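You operate a simulated robot arm through the tools that you are given. There is no shell and no other tool. Be economical: measure what you need, move in short steps, check, and stop when the job is done.

You are at the controls of a simulated robot arm. One attempt, no reset.

Task
Take the brown wax pad and put it in the red dust pan.
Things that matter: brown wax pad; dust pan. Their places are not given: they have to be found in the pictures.

Only the result counts: the job must be done as asked and must still hold three seconds after the hand-in. Knocking over, shifting, dropping, spilling or breaking anything else fails it.

Robot
A 7-joint arm with a two-finger parallel gripper, fixed in place. Base frame: the origin is at the foot of the arm, x ahead of it, y to its left, z up; the work surface is at about z = 0. Units: m, degrees, N and s.
With the tool pointing down near the work surface it reaches from about 0.22 to 0.58 m from the base axis. Its first joint turns from -66.0 to 66.0 degrees. Payload 2.5 kg.
Tool frame: the origin (TCP) lies between the finger pads and is the grasp point; the fingertips stand 0.023 m ahead of it; z points along the fingers, y is the line along which they close. The gripper opens to 0.094 m. The fingers are 0.038 m wide and 0.01 m thick; the gripper's body (0.054 by 0.096 m) begins 0.039 m behind the TCP.
Orientation is that of the tool frame in the base frame, as a unit quaternion [w, x, y, z]. With the fingers straight down and closing along the base's y, the tool's x points along the base's -x, its y along +y and its z along -z.

Tools
- The arm moves only by the tool apply_moves. Its argument "plan" is a list of rows, each a list of 7 numbers: the shift along the tool's x, y, z in m, then the turn, a rotation vector about the tool's x, y, z in degrees, then the finger opening in m, from 0 to 0.094. In form: [[dx, dy, dz, ax, ay, az, claw], ...]. A call has 1 to 10 rows; each row shifts and turns the commanded pose from where the row before left it, along the tool's axes as they then stand. Each row takes 0.2 s and may step no farther than 0.05 m and 8.6 degrees from the row before; otherwise, or with a gripper value out of range, the whole call is refused. A pose out of reach is approached as far as the arm can. The call stops where the force on the tool passes 40 N (or 10 N more than at its start, if that is more) or the arm is blocked; 0.2 s more then pass. The fingers move at their own pace (about 0.108 m/s each) and stop on an object; they squeeze with about 23 N. The grip force told is the motor's: it shows also when the fingers shut on nothing. Time passes only in rows, and 0.2 s behind the last, so rows that do not move let the fingers close. It gives the time, the measured TCP pose, the force on the tool (base axes), the opening and the grip force at its end, in the units of the frame above (readings bear some noise).
- Cameras (640 x 400 px; columns grow to the right, rows downward): "scene" is fixed at [0.1364, -0.4196, 0.5626]; the picture's right is [0.66, -0.75, 0.00], its down [-0.36, -0.32, -0.88] and it looks along [0.66, 0.58, -0.48] (base axes); focal length 214 px, centre (320, 200). "wrist" rides on the gripper at [-0.039, 0, -0.044] in the tool frame; the picture's right is [0.00, -1.00, 0.00], its down [0.97, 0.00, -0.24] and it looks along [0.24, 0.00, 0.97] (tool axes); focal length 218 px, centre (320, 200).
- camera(camera): a new picture of that camera. It takes no simulated time.
- probe_pixels(camera, pixels): there is no depth. For up to 12 entries [column, row, z] of the newest picture of that camera ("zoom" is the newest enlarged one), the place [x, y] in the base frame at which the ray of that pixel passes the height z, good to about 0.002 m, but the place of the scene camera against the robot may be out by one fixed shift of up to 0.012 m in any direction. It takes no simulated time.
- inspect(camera, box): a new picture of the part [left, top, right, bottom] of that camera's present view, enlarged. It takes no simulated time.
- close_job(): hands the job in; it is judged then, once.

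Keep the steps short. Do not move on a guess: measure, check each grasp and each placing, and mend mistakes. In all there are 60 turns and 20 pictures (those below and enlarged ones count). Leave the gripper open and the arm clear of the work at the hand-in unless told otherwise, and finish with a single line.

The tools are called as name(argument=value, ...) on one line, values as JSON. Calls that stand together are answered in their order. apply_moves: Moves the arm, as the interface text tells. Its arguments: {"type":"object","properties":{"plan":{"type":"array","items":{"type":"array","items":{"type":"number"}}}},"required":["plan"]} The other tools are called the same way: camera (camera) takes a picture; probe_pixels (camera, pixels) gives the place at which the rays of pixels pass given heights; inspect (camera, box) takes an enlarged picture of a part of a camera's view; close_job () hands the job in.

At the start:

```text
time_s: 0.0
ee_pos: [0.276, -0.1405, 0.5403]
ee_rot: [0.001, 0.0, 1.0, 0.0]
wrist_force: [0.3, 0.5, 0.2]
width: 0.0942
gripper_force: 0.1
```

scene: 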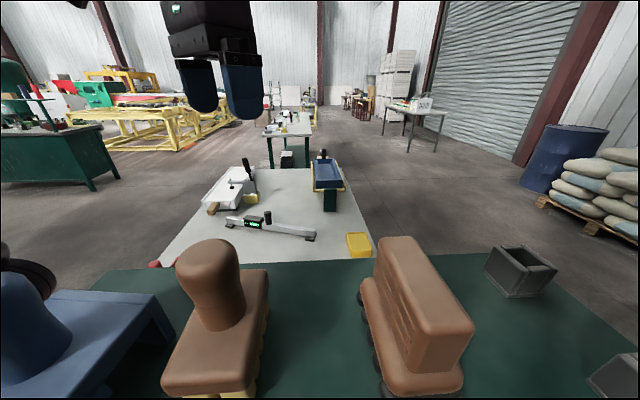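
wrist: 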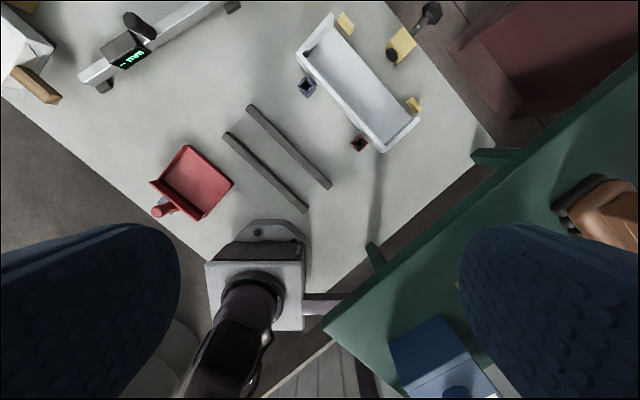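

I'll start by enlarging both views. The wrist picture shows a red pan near (195,183), but I haven't identified the brown pad yet.

inspect(camera="scene", box=[140, 140, 400, 300])

inspect(camera="wrist", box=[100, 60, 420, 260])

```text
2.46 times, centred on (270, 220) of scene
```

zoom: 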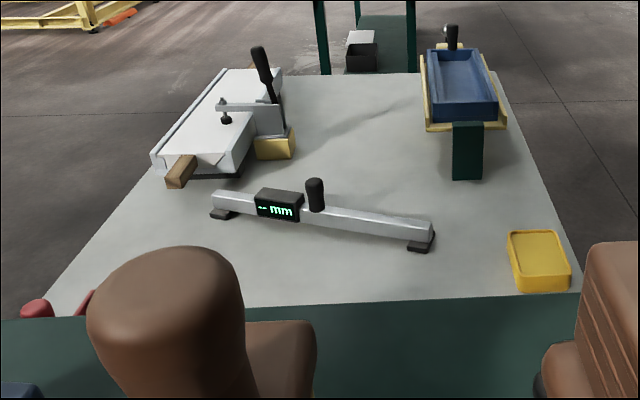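

```text
2.00 times, centred on (260, 160) of wrist
```

zoom: 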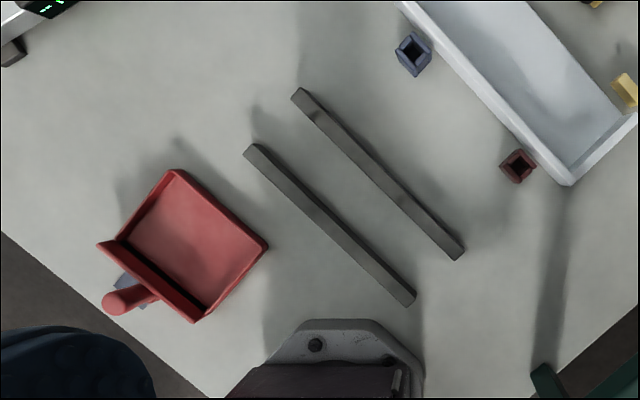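

The zooms show the pan and two dark bars, but no obvious brown pad. I'll probe some landmarks to see how the two views line up.

probe_pixels(camera="scene", pixels=[[358, 245, 0.0], [312, 237, 0.0], [230, 222, 0.0], [330, 200, 0.0], [230, 190, 0.0], [215, 390, 0.0], [420, 390, 0.0], [165, 265, 0.0], [370, 257, 0.0], [520, 290, 0.0], [215, 390, 0.2], [420, 390, 0.2]])

probe_pixels(camera="wrist", pixels=[[195, 183, 0.0], [140, 45, 0.0], [355, 85, 0.0], [307, 87, 0.0], [358, 143, 0.0], [402, 42, 0.0], [495, 145, 0.0], [600, 215, 0.0], [276, 170, 0.0], [435, 355, 0.0], [20, 60, 0.0], [600, 215, 0.2]])

inspect(camera="wrist", box=[320, 0, 640, 200])

```text
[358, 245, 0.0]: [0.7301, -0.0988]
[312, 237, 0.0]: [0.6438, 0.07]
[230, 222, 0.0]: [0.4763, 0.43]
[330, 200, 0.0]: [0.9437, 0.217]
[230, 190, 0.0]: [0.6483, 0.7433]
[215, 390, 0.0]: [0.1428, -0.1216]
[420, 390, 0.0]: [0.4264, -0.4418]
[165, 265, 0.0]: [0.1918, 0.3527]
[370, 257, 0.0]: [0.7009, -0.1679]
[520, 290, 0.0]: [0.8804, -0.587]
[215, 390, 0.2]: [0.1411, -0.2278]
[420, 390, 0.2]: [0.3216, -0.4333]
```

```text
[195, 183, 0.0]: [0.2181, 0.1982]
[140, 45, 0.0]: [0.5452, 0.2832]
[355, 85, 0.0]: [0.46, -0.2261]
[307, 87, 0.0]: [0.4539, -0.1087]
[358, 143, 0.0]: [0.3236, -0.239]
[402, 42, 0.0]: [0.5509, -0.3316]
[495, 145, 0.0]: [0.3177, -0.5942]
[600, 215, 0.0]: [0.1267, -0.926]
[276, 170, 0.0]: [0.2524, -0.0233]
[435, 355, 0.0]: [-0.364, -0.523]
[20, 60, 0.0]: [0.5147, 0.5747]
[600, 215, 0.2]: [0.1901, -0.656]
```

```text
2.00 times, centred on (480, 100) of wrist
```

zoom: 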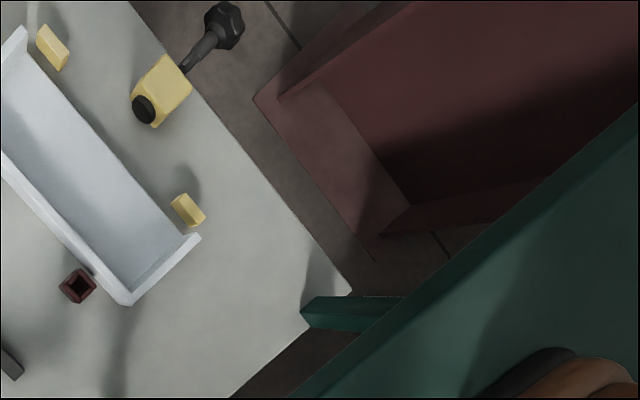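

The brown objects stand on a raised green shelf. To get the shelf and object heights, I'll probe matching edges in both views.

probe_pixels(camera="wrist", pixels=[[636, 64, 0.1], [636, 64, 0.2], [636, 64, 0.3], [325, 330, 0.1], [325, 330, 0.2], [325, 330, 0.3], [575, 190, 0.1], [575, 190, 0.2], [575, 190, 0.3]])

probe_pixels(camera="scene", pixels=[[300, 262, 0.1], [300, 262, 0.2], [300, 262, 0.3], [540, 256, 0.1], [540, 256, 0.2], [540, 256, 0.3], [362, 300, 0.1], [362, 300, 0.2], [362, 300, 0.3], [440, 395, 0.2], [440, 395, 0.3]])

inspect(camera="scene", box=[0, 220, 288, 400])

```text
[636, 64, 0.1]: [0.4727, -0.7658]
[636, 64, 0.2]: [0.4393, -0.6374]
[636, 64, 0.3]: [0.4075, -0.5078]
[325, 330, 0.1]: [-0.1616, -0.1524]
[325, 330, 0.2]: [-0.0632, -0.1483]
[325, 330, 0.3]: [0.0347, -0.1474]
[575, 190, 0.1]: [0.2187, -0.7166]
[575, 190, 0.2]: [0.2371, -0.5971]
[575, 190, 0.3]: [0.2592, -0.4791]
```

```text
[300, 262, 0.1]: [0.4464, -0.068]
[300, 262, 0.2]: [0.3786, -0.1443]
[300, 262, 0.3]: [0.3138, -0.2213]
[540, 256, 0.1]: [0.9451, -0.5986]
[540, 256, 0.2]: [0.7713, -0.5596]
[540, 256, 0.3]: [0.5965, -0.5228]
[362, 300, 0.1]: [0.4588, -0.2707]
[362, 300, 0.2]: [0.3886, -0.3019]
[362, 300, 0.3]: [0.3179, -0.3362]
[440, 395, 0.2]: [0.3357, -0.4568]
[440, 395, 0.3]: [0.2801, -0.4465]
```

```text
2.22 times, centred on (144, 310) of scene
```

zoom: 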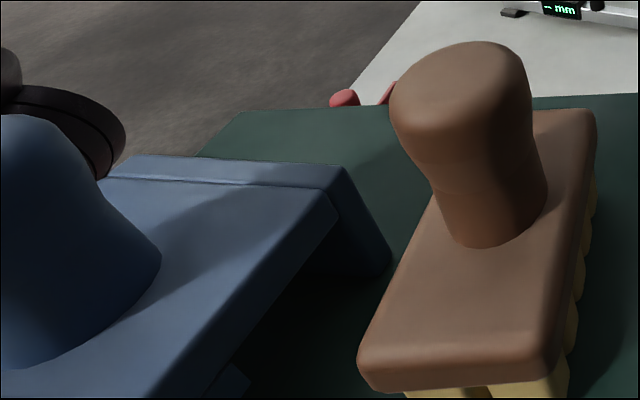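

Matching the edges puts the shelf top at about z≈0.37, so the brown tools are up there. I'll raise the arm and shift it towards -y, clear of everything, to look down on the shelf.

apply_moves(plan=[[0, 0, -0.04, 0, 0, 0, 0.094], [0.01, -0.02, -0.04, 0, 0, 0, 0.094], [0.01, -0.03, 0, 0, 0, 0, 0.094], [0.01, -0.03, 0, 0, 0, 0, 0.094], [0, -0.03, 0, 0, 0, 0, 0.094]])

camera(camera="wrist")

```text
time_s: 1.2
ee_pos: [0.2434, -0.247, 0.5854]
ee_rot: [0.001, 0.0, 1.0, -0.001]
wrist_force: [0.7, 0.5, 0.5]
width: 0.0942
gripper_force: 0.2
out of reach, approached as far as the arm can: row 2, 4, 5
```

```text
13 pictures are left
```

wrist: 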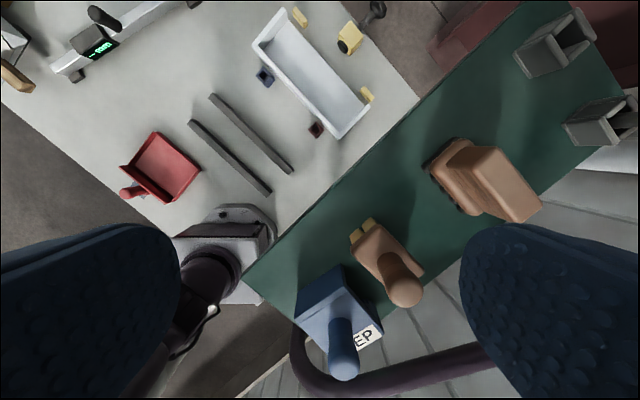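

Three tools stand on the shelf: a blue one with a knob, a brown one with a knob and a brown one with a long handle. I'll zoom in to tell the two brown ones apart.

inspect(camera="wrist", box=[240, 120, 560, 390])

inspect(camera="scene", box=[340, 220, 640, 400])

```text
1.48 times, centred on (400, 255) of wrist
```

zoom: 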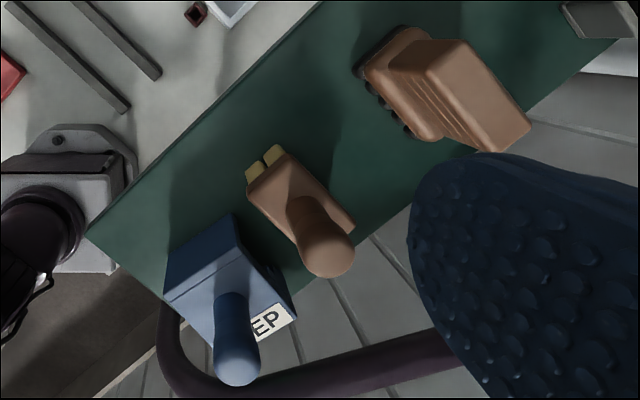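

```text
2.13 times, centred on (490, 310) of scene
```

zoom: 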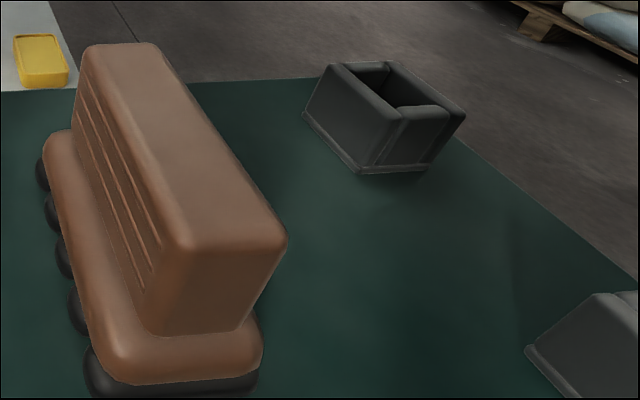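

One brown tool has yellow material underneath and the other has black. I need a side look at both undersides, so I'll back off over the table and tilt the wrist camera towards the shelf.

apply_moves(plan=[[-0.026, 0.033, 0.01, 0, 0, 0, 0.094], [-0.026, 0.033, 0.014, 0, 0, 0, 0.094], [-0.026, 0.033, 0.014, 0, 0, 0, 0.094], [-0.026, 0.033, 0.014, 0, 0, 0, 0.094], [-0.026, 0.033, 0.014, 0, 0, 0, 0.094], [0, 0, 0, 6, 6, 0, 0.094], [0, 0, 0, 6, 6, 0, 0.094], [0, 0, 0, 6, 6, 0, 0.094], [0, 0, 0, 6, 6, 0, 0.094], [0, 0, 0, 6, 6, 0, 0.094]])

camera(camera="wrist")

```text
time_s: 3.4
ee_pos: [0.3497, -0.0846, 0.5165]
ee_rot: [-0.226, -0.004, 0.951, -0.211]
wrist_force: [-1.2, 0.3, -0.3]
width: 0.0938
gripper_force: 0.1
out of reach, approached as far as the arm can: row 8, 9, 10
```

```text
10 pictures are left
```

wrist: 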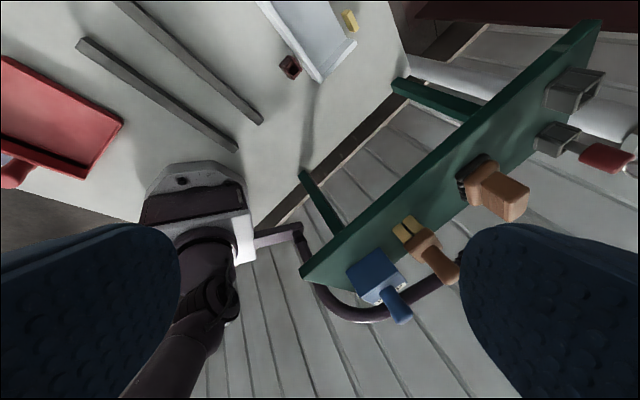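

The undersides are now visible around (420,235) and (490,185), so I'll zoom in there.

inspect(camera="wrist", box=[340, 140, 548, 270])

inspect(camera="scene", box=[150, 280, 342, 400])

```text
3.08 times, centred on (444, 205) of wrist
```

zoom: 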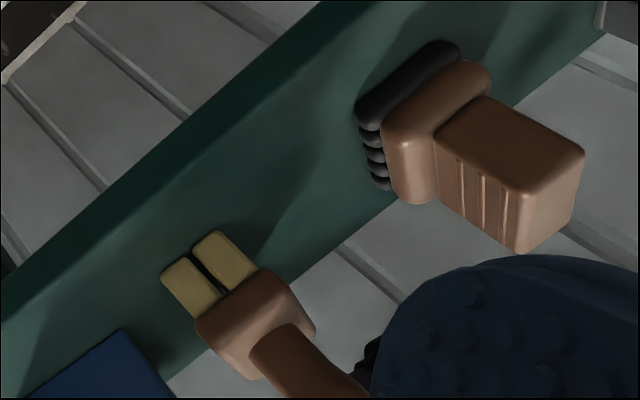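

```text
3.33 times, centred on (246, 340) of scene
```

zoom: 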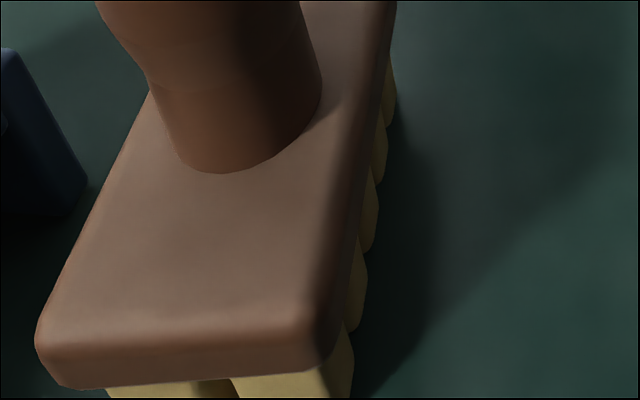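

The yellow underside is two rows of bristle-like tufts, which looks like a brush. The black one has ribs running across it. I'll triangulate the handle and shelf heights before taking a closer look.

probe_pixels(camera="wrist", pixels=[[509, 221, 0.44], [530, 189, 0.44], [496, 171.5, 0.44], [481, 182, 0.44], [509, 221, 0.5], [530, 189, 0.5], [496, 171.5, 0.5], [481, 182, 0.5], [458, 182, 0.37], [485, 156, 0.37], [301, 275, 0.37], [600, 20, 0.37]])

probe_pixels(camera="scene", pixels=[[377, 240, 0.44], [413, 237, 0.44], [474, 329, 0.44], [424, 331, 0.44], [377, 240, 0.5], [413, 237, 0.5], [474, 329, 0.5], [424, 331, 0.5], [360, 296, 0.37], [462, 392, 0.37], [382, 394, 0.37], [550, 256, 0.37]])

```text
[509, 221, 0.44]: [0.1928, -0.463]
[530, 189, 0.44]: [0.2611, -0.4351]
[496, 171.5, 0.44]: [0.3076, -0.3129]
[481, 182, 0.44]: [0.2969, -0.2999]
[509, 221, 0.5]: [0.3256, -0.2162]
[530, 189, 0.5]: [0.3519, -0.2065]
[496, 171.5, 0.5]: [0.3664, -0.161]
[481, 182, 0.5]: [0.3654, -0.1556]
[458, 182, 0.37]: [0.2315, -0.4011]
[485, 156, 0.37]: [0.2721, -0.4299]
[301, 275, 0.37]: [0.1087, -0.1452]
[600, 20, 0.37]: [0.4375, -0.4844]
```

```text
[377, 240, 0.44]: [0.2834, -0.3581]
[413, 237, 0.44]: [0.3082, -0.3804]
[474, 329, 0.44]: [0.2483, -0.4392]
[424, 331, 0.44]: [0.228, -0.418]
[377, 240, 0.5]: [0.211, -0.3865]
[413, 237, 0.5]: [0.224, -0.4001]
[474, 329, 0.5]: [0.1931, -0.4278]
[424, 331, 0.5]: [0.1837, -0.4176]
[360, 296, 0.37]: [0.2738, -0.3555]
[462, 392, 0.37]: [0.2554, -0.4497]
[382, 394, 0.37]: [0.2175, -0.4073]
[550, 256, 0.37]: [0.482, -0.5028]
```

The long-handled tool sits near (0.26,-0.40), with its handle top at z≈0.44. I'll zoom in tightly on its black underside.

inspect(camera="wrist", box=[446, 148, 510, 208])

inspect(camera="scene", box=[345, 280, 473, 400])

```text
6.67 times, centred on (478, 178) of wrist
```

zoom: 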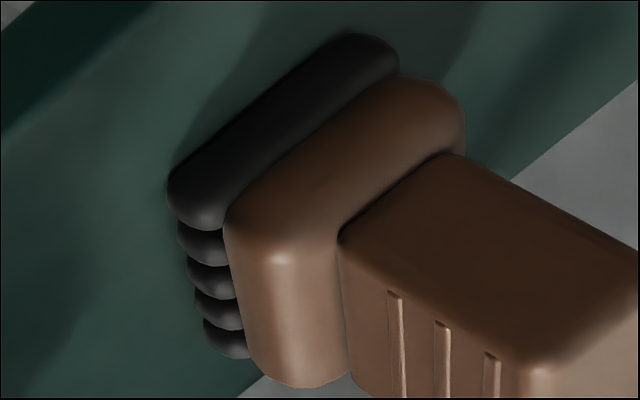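

```text
3.33 times, centred on (409, 340) of scene
```

zoom: 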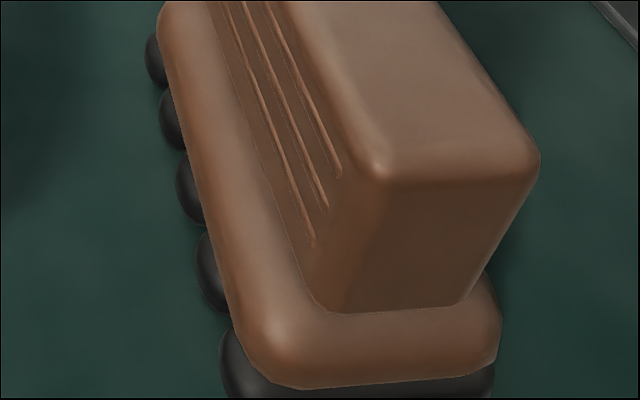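

The black part is soft rolls running across the width, so this is a pad rather than bristles. The long-handled brown tool is my wax pad, and the knobbed tool with straw-coloured tufts is a brush. Next I'll undo the tilt and turn so the fingers close across the handle, staying over the table for now.

apply_moves(plan=[[0, 0, 0, -6, -6, 0, 0.094], [0, 0, 0, -6, -6, 0, 0.094], [0, 0, 0, -6, -6, 0, 0.094], [0, 0, 0, -6, -6, 0, 0.094], [0, 0, 0, -6, -6, 0, 0.094]])

apply_moves(plan=[[0, 0, 0, 0, 0, -7.5, 0.094], [0, 0, 0, 0, 0, -7.5, 0.094], [0, 0, 0, 0, 0, -7.5, 0.094], [0, 0, 0, 0, 0, -7.5, 0.094], [0, 0, 0, 0, 0, -7.5, 0.094], [0, 0, 0, 0, 0, -7.5, 0.094], [0, 0, 0, 0, 0, 0, 0.094]])

```text
time_s: 4.6
ee_pos: [0.3509, -0.0844, 0.5155]
ee_rot: [0.023, 0.002, 0.999, 0.037]
wrist_force: [0.2, 0.0, 0.5]
width: 0.0941
gripper_force: 0.1
```

```text
time_s: 6.2
ee_pos: [0.3503, -0.0847, 0.5159]
ee_rot: [0.036, -0.381, 0.923, 0.026]
wrist_force: [0.3, -0.5, -0.3]
width: 0.094
gripper_force: 0.1
```

Moves that are out of reach get clipped, so about 5° of tilt is left over. I'll correct that and move to roughly (0.33,-0.26), still at z≈0.515, to look down on the pad.

apply_moves(plan=[[0, 0, 0, 1.17, 4.95, -0.17, 0.094], [0.0345, -0.0275, 0, 0, 0, 0, 0.094], [0.0345, -0.0275, 0, 0, 0, 0, 0.094], [0.0345, -0.0275, 0, 0, 0, 0, 0.094], [0.0345, -0.0275, 0, 0, 0, 0, 0.094], [0, 0, 0, 0, 0, 0, 0.094]])

camera(camera="wrist")

```text
time_s: 7.6
ee_pos: [0.3306, -0.263, 0.5149]
ee_rot: [-0.001, -0.382, 0.924, -0.001]
wrist_force: [-0.3, 0.4, -0.7]
width: 0.0937
gripper_force: 0.1
```

```text
5 pictures are left
```

wrist: 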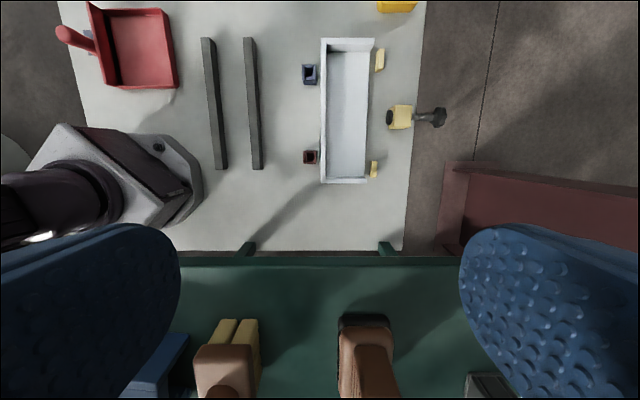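

The gripper is now square to the pad: its base spans columns 339–394 and the handle starts near row 347. I'll probe the base and handle edges, plus the pan near the top left.

probe_pixels(camera="wrist", pixels=[[340, 325, 0.385], [393, 325, 0.385], [358, 347, 0.44], [388, 347, 0.44], [354, 395, 0.44], [397, 395, 0.44], [320, 265, 0.37], [260, 390, 0.45], [470, 375, 0.37], [107, 86, 0.0], [175, 86, 0.0], [165, 10, 0.0]])

inspect(camera="wrist", box=[160, 300, 500, 400])

```text
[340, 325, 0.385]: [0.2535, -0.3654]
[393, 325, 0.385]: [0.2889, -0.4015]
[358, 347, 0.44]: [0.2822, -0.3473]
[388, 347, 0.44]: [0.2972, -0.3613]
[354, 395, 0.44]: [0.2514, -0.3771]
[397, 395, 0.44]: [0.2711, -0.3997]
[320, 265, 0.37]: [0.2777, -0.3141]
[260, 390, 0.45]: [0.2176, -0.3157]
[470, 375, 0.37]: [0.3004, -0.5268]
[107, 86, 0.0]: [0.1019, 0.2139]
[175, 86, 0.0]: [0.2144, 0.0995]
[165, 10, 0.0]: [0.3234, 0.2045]
```

```text
1.88 times, centred on (330, 350) of wrist
```

zoom: 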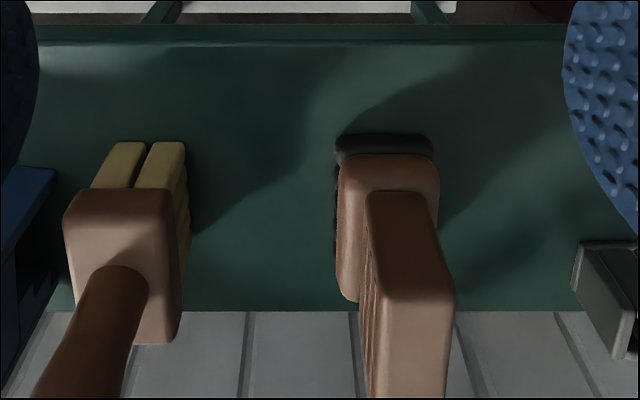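

Triangulating both views gives: handle top z≈0.4535, handle foot (base top) z≈0.419, width ≈26 mm, and centre near (0.251,-0.400). The shelf is at z≈0.383. I'll shift sideways first to stay clear of the brush, then move over the handle at height and check.

apply_moves(plan=[[0, -0.0403, 0, 0, 0, 0, 0.094], [0.0382, 0, 0, 0, 0, 0, 0.094], [0.0382, 0, 0, 0, 0, 0, 0.094], [0.0382, 0, 0, 0, 0, 0, 0.094], [0.0382, 0, 0, 0, 0, 0, 0.094], [0, 0, 0, 0, 0, 0, 0.094]])

camera(camera="wrist")

```text
time_s: 9.0
ee_pos: [0.2499, -0.3962, 0.5141]
ee_rot: [-0.001, -0.382, 0.924, -0.001]
wrist_force: [0.3, -0.8, -0.1]
width: 0.0939
gripper_force: 0.1
out of reach, approached as far as the arm can: row 5
```

```text
3 pictures are left
```

wrist: 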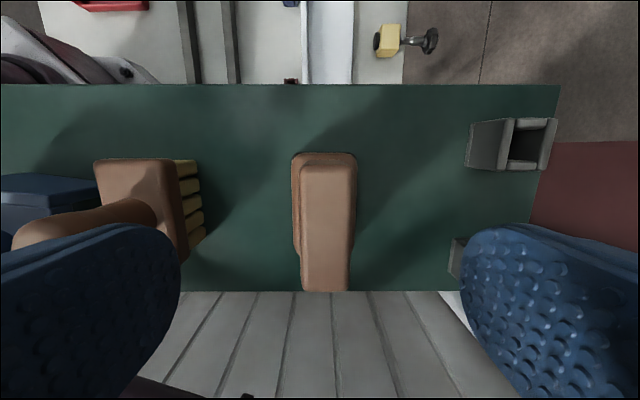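

The handle top is centred near column 326, rows 168–292. I'll probe it against the TCP before going down.

probe_pixels(camera="wrist", pixels=[[304, 170, 0.4535], [350, 170, 0.4535], [303, 290, 0.4535], [347, 290, 0.4535], [326, 230, 0.4535], [185, 200, 0.42]])

```text
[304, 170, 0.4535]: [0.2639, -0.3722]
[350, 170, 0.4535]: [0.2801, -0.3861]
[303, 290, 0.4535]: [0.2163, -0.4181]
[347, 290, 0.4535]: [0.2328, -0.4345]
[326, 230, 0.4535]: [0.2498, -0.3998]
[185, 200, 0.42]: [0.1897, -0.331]
```

The handle centre is (0.248,-0.403) with its axis at 45°, so the TCP is about 6 mm short. I'll go down in steps with that correction to z≈0.449, with the fingers open.

apply_moves(plan=[[0, -0.003, 0.02, 0, 0, 0, 0.094], [0.006, 0, 0.02, 0, 0, 0, 0.094], [0, 0, 0.015, 0, 0, 0, 0.094], [0, 0, 0.01, 0, 0, 0, 0.094], [0, 0, 0, 0, 0, 0, 0.094]])

```text
time_s: 9.5
ee_pos: [0.2512, -0.397, 0.5039]
ee_rot: [-0.003, -0.385, 0.923, -0.018]
wrist_force: [6.3, -3.9, 16.6]
width: 0.094
gripper_force: 0.1
stopped in row 2: the force on the tool passed its limit (the readings are from after the stop); the commanded pose is now the measured one
```

The descent stopped early at z=0.504 with an upward force, so something is in the way. I'll back up 1 cm and look from the scene camera before trying again.

apply_moves(plan=[[0, 0, -0.01, 0, 0, 0, 0.094], [0, 0, 0, 0, 0, 0, 0.094]])

camera(camera="scene")

```text
time_s: 10.1
ee_pos: [0.2512, -0.3974, 0.5096]
ee_rot: [-0.003, -0.383, 0.924, -0.012]
wrist_force: [-1.2, -0.4, 0.0]
width: 0.0938
gripper_force: 0.1
```

```text
2 pictures are left
```

scene: 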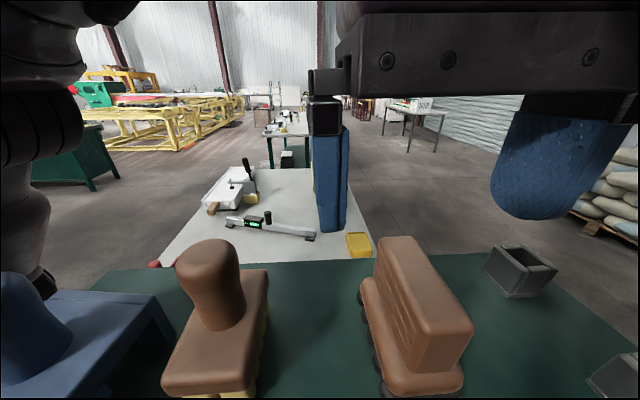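

Nothing in the picture has moved. The fingers straddle the handle with nothing under them, and my numbers leave at least 5 cm to each neighbour. I suspect the arm was at its reach limit when it stopped. I'll correct the small tilt, pull back 1 cm and go down in small steps while watching the force.

apply_moves(plan=[[-0.008, 0, 0, -1.3, -0.5, 0, 0.094], [0, 0, 0, 0, 0, 0, 0.094], [0, 0, 0.004, 0, 0, 0, 0.094], [0, 0, 0.004, 0, 0, 0, 0.094], [0, 0, 0, 0, 0, 0, 0.094]])

```text
time_s: 11.3
ee_pos: [0.2572, -0.3916, 0.5026]
ee_rot: [-0.002, -0.383, 0.924, 0.0]
wrist_force: [-0.6, 0.3, -0.9]
width: 0.0939
gripper_force: 0.1
```

No contact at 0.5026. I'll keep going down in small steps.

apply_moves(plan=[[0, 0, 0.004, 0, 0, 0, 0.094], [0, 0, 0.004, 0, 0, 0, 0.094], [0, 0, 0.004, 0, 0, 0, 0.094], [0, 0, 0.004, 0, 0, 0, 0.094], [0, 0, 0, 0, 0, 0, 0.094]])

```text
time_s: 12.2
ee_pos: [0.2567, -0.3902, 0.4972]
ee_rot: [-0.002, -0.386, 0.922, -0.013]
wrist_force: [7.6, -4.4, 17.8]
width: 0.0938
gripper_force: 0.0
stopped in row 4: the force on the tool passed its limit (the readings are from after the stop); the commanded pose is now the measured one
```

Contact came again at z≈0.497, with the push up and away from the base. The fingers are clear, so it's probably the arm, folded awkwardly because this yaw is far from its natural one. The dark link at the left of the scene picture sits right by the blue knob. I'll lift, retreat over the table and turn the gripper 180° for the same grasp in a more natural arm pose.

apply_moves(plan=[[0, 0, -0.008, 0, 0, 0, 0.094], [0, 0, -0.006, -1.4, -0.5, 0, 0.094], [-0.04, 0, 0, 0, 0, 0, 0.094], [-0.04, 0, 0, 0, 0, 0, 0.094], [-0.04, 0, 0, 0, 0, 0, 0.094], [-0.03, 0.03, 0, 0, 0, 0, 0.094], [0, 0, 0, 0, 0, 8.5, 0.094], [0, 0, 0, 0, 0, 8.5, 0.094], [0, 0, 0, 0, 0, 8.5, 0.094], [0, 0, 0, 0, 0, 8.5, 0.094]])

apply_moves(plan=[[0, 0, 0, 0, 0, 8.5, 0.094], [0, 0, 0, 0, 0, 8.5, 0.094], [0, 0, 0, 0, 0, 8.5, 0.094], [0, 0, 0, 0, 0, 8.5, 0.094], [0, 0, 0, 0, 0, 8.5, 0.094], [0, 0, 0, 0, 0, 8.5, 0.094], [0, 0, 0, 0, 0, 8.5, 0.094], [0, 0, 0, 0, 0, 8.5, 0.094], [0, 0, 0, 0, 0, 8.5, 0.094], [0, 0, 0, 0, 0, 0, 0.094]])

```text
time_s: 14.4
ee_pos: [0.3412, -0.2632, 0.5096]
ee_rot: [-0.005, -0.097, 0.995, 0.003]
wrist_force: [0.1, 0.1, 0.5]
width: 0.0939
gripper_force: 0.0
```

```text
time_s: 16.6
ee_pos: [0.3398, -0.264, 0.5088]
ee_rot: [-0.006, 0.54, 0.841, 0.0]
wrist_force: [-0.2, -1.1, -0.3]
width: 0.0939
gripper_force: 0.1
```

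The turn is going fine. I'll finish the remaining ~69.6°.

apply_moves(plan=[[0, 0, 0, 0, 0, 8.5, 0.094], [0, 0, 0, 0, 0, 8.5, 0.094], [0, 0, 0, 0, 0, 8.5, 0.094], [0, 0, 0, 0, 0, 8.5, 0.094], [0, 0, 0, 0, 0, 8.5, 0.094], [0, 0, 0, 0, 0, 8.5, 0.094], [0, 0, 0, 0, 0, 8.5, 0.094], [0, 0, 0, 0, 0, 8.5, 0.094], [0, 0, 0, 0, 0, 1.6, 0.094], [0, 0, 0, 0, 0, 0, 0.094]])

```text
time_s: 18.8
ee_pos: [0.3417, -0.2629, 0.5073]
ee_rot: [-0.004, 0.924, 0.383, -0.003]
wrist_force: [0.1, -0.1, -0.3]
width: 0.0939
gripper_force: 0.1
```

The yaw is right, so tool x is now along (+0.7,+0.7) and y along (0.7,-0.7). I'll shift sideways first, then move over the handle.

apply_moves(plan=[[0, 0.0326, -0.006, 0, 0, 0, 0.094], [-0.041, 0, 0, 0, 0, 0, 0.094], [-0.041, 0, 0, 0, 0, 0, 0.094], [-0.041, 0, 0, 0, 0, 0, 0.094], [-0.042, 0, 0, 0, 0, 0, 0.094], [0, 0, 0, 0, 0, 0, 0.094]])

```text
time_s: 20.2
ee_pos: [0.2436, -0.4011, 0.5119]
ee_rot: [-0.003, 0.923, 0.384, -0.004]
wrist_force: [0.4, 0.6, -0.1]
width: 0.0942
gripper_force: 0.0
out of reach, approached as far as the arm can: row 5
```

I'm over the handle with no contact. Now a slow descent with a 4 mm sideways correction.

apply_moves(plan=[[0.002, 0.004, 0.004, 0, 0, 0, 0.094], [0, 0, 0.005, 0, 0, 0, 0.094], [0, 0, 0.005, 0, 0, 0, 0.094], [0, 0, 0.005, 0, 0, 0, 0.094], [0, 0, 0.005, 0, 0, 0, 0.094], [0, 0, 0, 0, 0, 0, 0.094]])

```text
time_s: 21.6
ee_pos: [0.2501, -0.4023, 0.4872]
ee_rot: [-0.004, 0.924, 0.383, -0.003]
wrist_force: [-0.2, -0.1, 0.8]
width: 0.094
gripper_force: 0.1
```

That's past the old blocking height with no force and it's well centred. Going on down to z≈0.449.

apply_moves(plan=[[0, 0, 0.006, 0, 0, 0, 0.094], [0, 0, 0.006, 0, 0, 0, 0.094], [0, 0, 0.006, 0, 0, 0, 0.094], [0, 0, 0.006, 0, 0, 0, 0.094], [0, 0, 0.005, 0, 0, 0, 0.094], [0, 0, 0.005, 0, 0, 0, 0.094], [0, 0, 0.004, 0, 0, 0, 0.094], [0, 0, 0, 0, 0, 0, 0.094]])

```text
time_s: 23.4
ee_pos: [0.2505, -0.4015, 0.451]
ee_rot: [-0.004, 0.924, 0.383, -0.004]
wrist_force: [-0.8, 1.2, 0.7]
width: 0.0941
gripper_force: 0.1
```

The TCP is at 0.451 with no contact, and the fingertips should be just above the pad's base. Closing now.

apply_moves(plan=[[0, 0, 0, 0, 0, 0, 0.03], [0, 0, 0, 0, 0, 0, 0.015], [0, 0, 0, 0, 0, 0, 0.01], [0, 0, 0, 0, 0, 0, 0.01]])

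```text
time_s: 24.4
ee_pos: [0.2492, -0.4038, 0.451]
ee_rot: [-0.005, 0.924, 0.382, -0.004]
wrist_force: [-1.2, 0.5, 1.2]
width: 0.0278
gripper_force: 23.1
```

The fingers closed on 27.8 mm, which matches the handle. I'll lift gently by 4 cm.

apply_moves(plan=[[0, 0, -0.01, 0, 0, 0, 0.01], [0, 0, -0.01, 0, 0, 0, 0.01], [0, 0, -0.01, 0, 0, 0, 0.01], [0, 0, -0.01, 0, 0, 0, 0.01], [0, 0, 0, 0, 0, 0, 0.01]])

```text
time_s: 25.6
ee_pos: [0.2501, -0.4022, 0.49]
ee_rot: [-0.004, 0.924, 0.383, -0.003]
wrist_force: [0.1, -0.2, -1.7]
width: 0.0277
gripper_force: 23.2
```

The pad is held: 27.7 mm opening with about 1.7 N hanging. I'll retreat along +x+y, off the shelf and over the open table.

apply_moves(plan=[[0.02, 0, -0.004, 0, 0, 0, 0.01], [0.035, 0, 0, 0, 0, 0, 0.01], [0.035, 0, 0, 0, 0, 0, 0.01], [0.035, 0, 0, 0, 0, 0, 0.01], [0.035, 0, 0, 0, 0, 0, 0.01], [0.03, 0, 0, 0, 0, 0, 0.01], [0, 0, 0, 0, 0, 0, 0.01]])

apply_moves(plan=[[0, 0, 0, 0, 0, -8.5, 0.01], [0, 0, 0, 0, 0, -8.5, 0.01], [0, 0, 0, 0, 0, -8.5, 0.01], [0, 0, 0, 0, 0, -8.5, 0.01], [0, 0, 0, 0, 0, -8.5, 0.01], [0, 0, 0, 0, 0, -8.5, 0.01], [0, 0, 0, 0, 0, -8.5, 0.01], [0, 0, 0, 0, 0, -8.5, 0.01], [0, 0, 0, 0, 0, -8.5, 0.01], [0, 0, 0, 0, 0, -8.5, 0.01]])

```text
time_s: 27.2
ee_pos: [0.3843, -0.2674, 0.4923]
ee_rot: [-0.005, 0.923, 0.384, -0.004]
wrist_force: [-0.7, -0.6, -2.1]
width: 0.0277
gripper_force: 23.1
```

```text
time_s: 29.4
ee_pos: [0.3848, -0.2678, 0.4926]
ee_rot: [-0.006, 0.42, 0.907, 0.0]
wrist_force: [0.1, 0.5, -1.7]
width: 0.0277
gripper_force: 23.1
```

Still held. I'll turn another 49.6° so the tool axes line up with the base, then move along +y.

apply_moves(plan=[[0, 0, 0, 0, 0, -8.27, 0.01], [0, 0, 0, 0, 0, -8.27, 0.01], [0, 0, 0, 0, 0, -8.27, 0.01], [0, 0, 0, 0, 0, -8.27, 0.01], [0, 0, 0, 0, 0, -8.27, 0.01], [0, 0, 0, 0, 0, -8.27, 0.01], [0, 0.04, 0, 0, 0, 0, 0.01], [0, 0.04, 0, 0, 0, 0, 0.01], [0, 0.04, 0, 0, 0, 0, 0.01], [0, 0, 0, 0, 0, 0, 0.01]])

apply_moves(plan=[[0, 0.045, 0.01, 0, 0, 0, 0.01], [0, 0.045, 0.02, 0, 0, 0, 0.01], [0.02, 0.04, 0.02, 0, 0, 0, 0.01], [0.03, 0.035, 0.02, 0, 0, 0, 0.01], [0.03, 0.03, 0.02, 0, 0, 0, 0.01], [0, 0, 0, 0, 0, 0, 0.01]])

```text
time_s: 31.6
ee_pos: [0.3847, -0.1476, 0.4935]
ee_rot: [-0.005, 0.002, 1.0, 0.002]
wrist_force: [0.3, 0.0, -2.0]
width: 0.0276
gripper_force: 23.0
```

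```text
refused: row 4 steps farther than a row can; nothing moved
```

That call was refused because one row was slightly too long. I'll use shorter steps to a viewing pose near (0.30,0.0,0.40), with the pan to the left and clear of the held pad.

apply_moves(plan=[[0.017, 0.0295, 0.0187, 0, 0, 0, 0.01], [0.017, 0.0295, 0.0187, 0, 0, 0, 0.01], [0.017, 0.0295, 0.0187, 0, 0, 0, 0.01], [0.017, 0.0295, 0.0187, 0, 0, 0, 0.01], [0.017, 0.0295, 0.0187, 0, 0, 0, 0.01], [0, 0, 0, 0, 0, 0, 0.01]])

camera(camera="wrist")

```text
time_s: 33.0
ee_pos: [0.299, 0.0011, 0.4019]
ee_rot: [-0.005, 0.003, 1.0, 0.002]
wrist_force: [0.2, -0.5, -2.3]
width: 0.0279
gripper_force: 22.9
```

```text
1 pictures are left
```

wrist: 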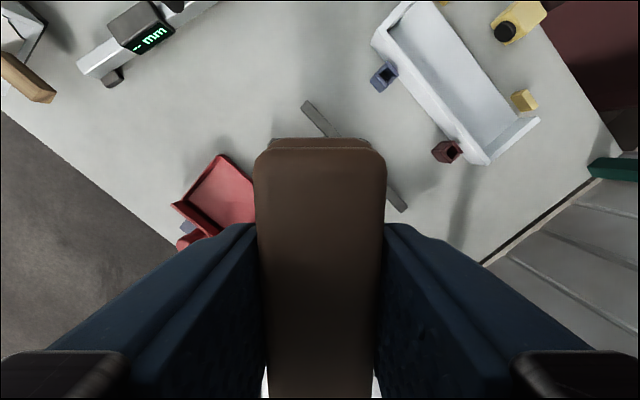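

I can see the pan's top corner at (221,156), its left corner at (172,205), and the back wall foot near (205,235). I'll probe these at likely heights.

probe_pixels(camera="wrist", pixels=[[221, 156, 0.0], [221, 156, 0.02], [172, 205, 0.0], [172, 205, 0.04], [183, 202, 0.01], [252, 180, 0.01], [220, 230, 0.01], [222, 162, 0.01], [274, 142, 0.34], [374, 142, 0.34]])

```text
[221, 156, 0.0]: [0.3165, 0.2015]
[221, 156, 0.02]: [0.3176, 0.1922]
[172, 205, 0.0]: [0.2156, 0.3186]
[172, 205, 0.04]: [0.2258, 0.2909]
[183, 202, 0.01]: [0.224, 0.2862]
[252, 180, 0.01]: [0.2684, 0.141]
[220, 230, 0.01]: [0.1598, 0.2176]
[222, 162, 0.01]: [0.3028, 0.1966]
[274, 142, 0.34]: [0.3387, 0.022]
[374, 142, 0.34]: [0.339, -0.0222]
```

The pan's floor centre comes out at about (0.222,0.190), with a back wall about 4 cm high. I'll turn 45° to line the pad up with the pan, move over the centre, and then come part-way down.

apply_moves(plan=[[0, 0, 0, 0, 0, -7.5, 0.01], [0, 0, 0, 0, 0, -7.5, 0.01], [0, 0, 0, 0, 0, -7.5, 0.01], [0, 0, 0, 0, 0, -7.5, 0.01], [0, 0, 0, 0, 0, -7.5, 0.01], [0, 0, 0, 0, 0, -7.5, 0.01], [-0.02, 0.045, 0, 0, 0, 0, 0.01], [-0.02, 0.045, 0, 0, 0, 0, 0.01], [-0.02, 0.045, 0, 0, 0, 0, 0.01], [-0.019, 0.045, 0, 0, 0, 0, 0.01]])

apply_moves(plan=[[0, 0.008, 0.04, 0, 0, 0, 0.01], [0, 0, 0.045, 0, 0, 0, 0.01], [0, 0, 0.045, 0, 0, 0, 0.01], [0, 0, 0.045, 0, 0, 0, 0.01], [0, 0, 0.04, 0, 0, 0, 0.01], [0, 0, 0, 0, 0, 0, 0.01]])

```text
time_s: 35.2
ee_pos: [0.2277, 0.1841, 0.4033]
ee_rot: [-0.003, -0.379, 0.925, 0.004]
wrist_force: [0.0, 0.7, -1.2]
width: 0.0275
gripper_force: 23.0
```

```text
time_s: 36.6
ee_pos: [0.2189, 0.1922, 0.1865]
ee_rot: [-0.004, -0.382, 0.924, 0.005]
wrist_force: [0.4, 0.2, -2.2]
width: 0.0277
gripper_force: 22.9
```

I'm over the pan within 4 mm. I'll correct that and lower to z≈0.10, where the pad bottom should be about 3 cm up.

apply_moves(plan=[[0, -0.004, 0.03, 0, 0, 0, 0.01], [0, 0, 0.03, 0, 0, 0, 0.01], [0, 0, 0.02, 0, 0, 0, 0.01], [0, 0, 0.006, 0, 0, 0, 0.01], [0, 0, 0, 0, 0, 0, 0.01]])

```text
time_s: 37.8
ee_pos: [0.2219, 0.1887, 0.1032]
ee_rot: [-0.003, -0.38, 0.925, 0.004]
wrist_force: [-0.1, -0.2, -1.7]
width: 0.0276
gripper_force: 22.8
```

Nothing touched. Now small 4 mm steps down, watching for floor contact.

apply_moves(plan=[[0, 0, 0.004, 0, 0, 0, 0.01], [0, 0, 0.004, 0, 0, 0, 0.01], [0, 0, 0.004, 0, 0, 0, 0.01], [0, 0, 0.004, 0, 0, 0, 0.01], [0, 0, 0.003, 0, 0, 0, 0.01], [0, 0, 0, 0, 0, 0, 0.01]])

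```text
time_s: 39.2
ee_pos: [0.2223, 0.1883, 0.0835]
ee_rot: [-0.003, -0.38, 0.925, 0.004]
wrist_force: [-0.2, 0.1, -1.3]
width: 0.028
gripper_force: 23.3
```

apply_moves(plan=[[0, 0, 0.003, 0, 0, 0, 0.01], [0, 0, 0.002, 0, 0, 0, 0.01], [0, 0, 0.002, 0, 0, 0, 0.01], [0, 0, 0, 0, 0, 0, 0.01]])

```text
time_s: 40.2
ee_pos: [0.223, 0.1884, 0.0762]
ee_rot: [-0.004, -0.381, 0.925, 0.004]
wrist_force: [0.1, -1.0, -2.0]
width: 0.0276
gripper_force: 22.7
```

The pad is still hanging at about -2 N, so I'll continue in 2 mm steps.

apply_moves(plan=[[0, 0, 0.002, 0, 0, 0, 0.01], [0, 0, 0.002, 0, 0, 0, 0.01], [0, 0, 0, 0, 0, 0, 0.01]])

apply_moves(plan=[[0, 0, 0.001, 0, 0, 0, 0.01], [0, 0, 0.001, 0, 0, 0, 0.01], [0, 0, 0, 0, 0, 0, 0.01]])

```text
time_s: 41.0
ee_pos: [0.2236, 0.1891, 0.0736]
ee_rot: [-0.004, -0.38, 0.925, 0.003]
wrist_force: [-4.7, -4.1, 25.0]
width: 0.0279
gripper_force: 23.4
```

```text
time_s: 41.8
ee_pos: [0.2237, 0.1898, 0.0707]
ee_rot: [-0.002, -0.38, 0.925, 0.005]
wrist_force: [4.0, -1.8, 24.9]
width: 0.0277
gripper_force: 23.4
```

The force jumped to +25 N, so the pad is on the pan floor. I'll ease off 2 mm to relieve the press and then open slightly.

apply_moves(plan=[[0, 0, -0.002, 0, 0, 0, 0.01], [0, 0, 0, 0, 0, 0, 0.01], [0, 0, 0, 0, 0, 0, 0.04], [0, 0, 0, 0, 0, 0, 0.05], [0, 0, 0, 0, 0, 0, 0.05]])

```text
time_s: 43.0
ee_pos: [0.2223, 0.1883, 0.0733]
ee_rot: [-0.004, -0.38, 0.925, 0.004]
wrist_force: [0.4, -0.1, 0.8]
width: 0.0501
gripper_force: 0.0
```

Released with no force left. I'll go straight up, then back off a little towards +x for a clear view.

apply_moves(plan=[[0, 0, -0.01, 0, 0, 0, 0.05], [0, 0, -0.02, 0, 0, 0, 0.05], [0, 0, -0.03, 0, 0, 0, 0.05], [0, 0, -0.045, 0, 0, 0, 0.06], [0, 0, -0.045, 0, 0, 0, 0.094], [0, 0, -0.045, 0, 0, 0, 0.094], [0, 0, -0.04, 0, 0, 0, 0.094], [0, 0, 0, 0, 0, 0, 0.094]])

camera(camera="wrist")

```text
time_s: 44.8
ee_pos: [0.225, 0.188, 0.3095]
ee_rot: [-0.004, -0.38, 0.925, 0.004]
wrist_force: [-0.3, 0.0, -0.4]
width: 0.094
gripper_force: 0.0
```

```text
0 pictures are left
```

wrist: 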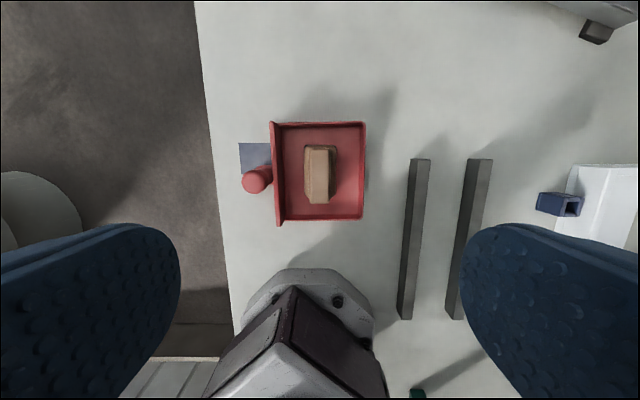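

The pad stands upright inside the red pan, around (320,175), clear of all the walls. The gripper is open and the arm is clear, so I'm handing in.

close_job()

```text
The job is handed in.
```

The brown wax pad, which I took to be the long-handled brown tool with black rolls, is upright in the red dust pan; the arm touched something twice on its way to the pad, but the last scene picture (after the first touch) showed nothing moved.
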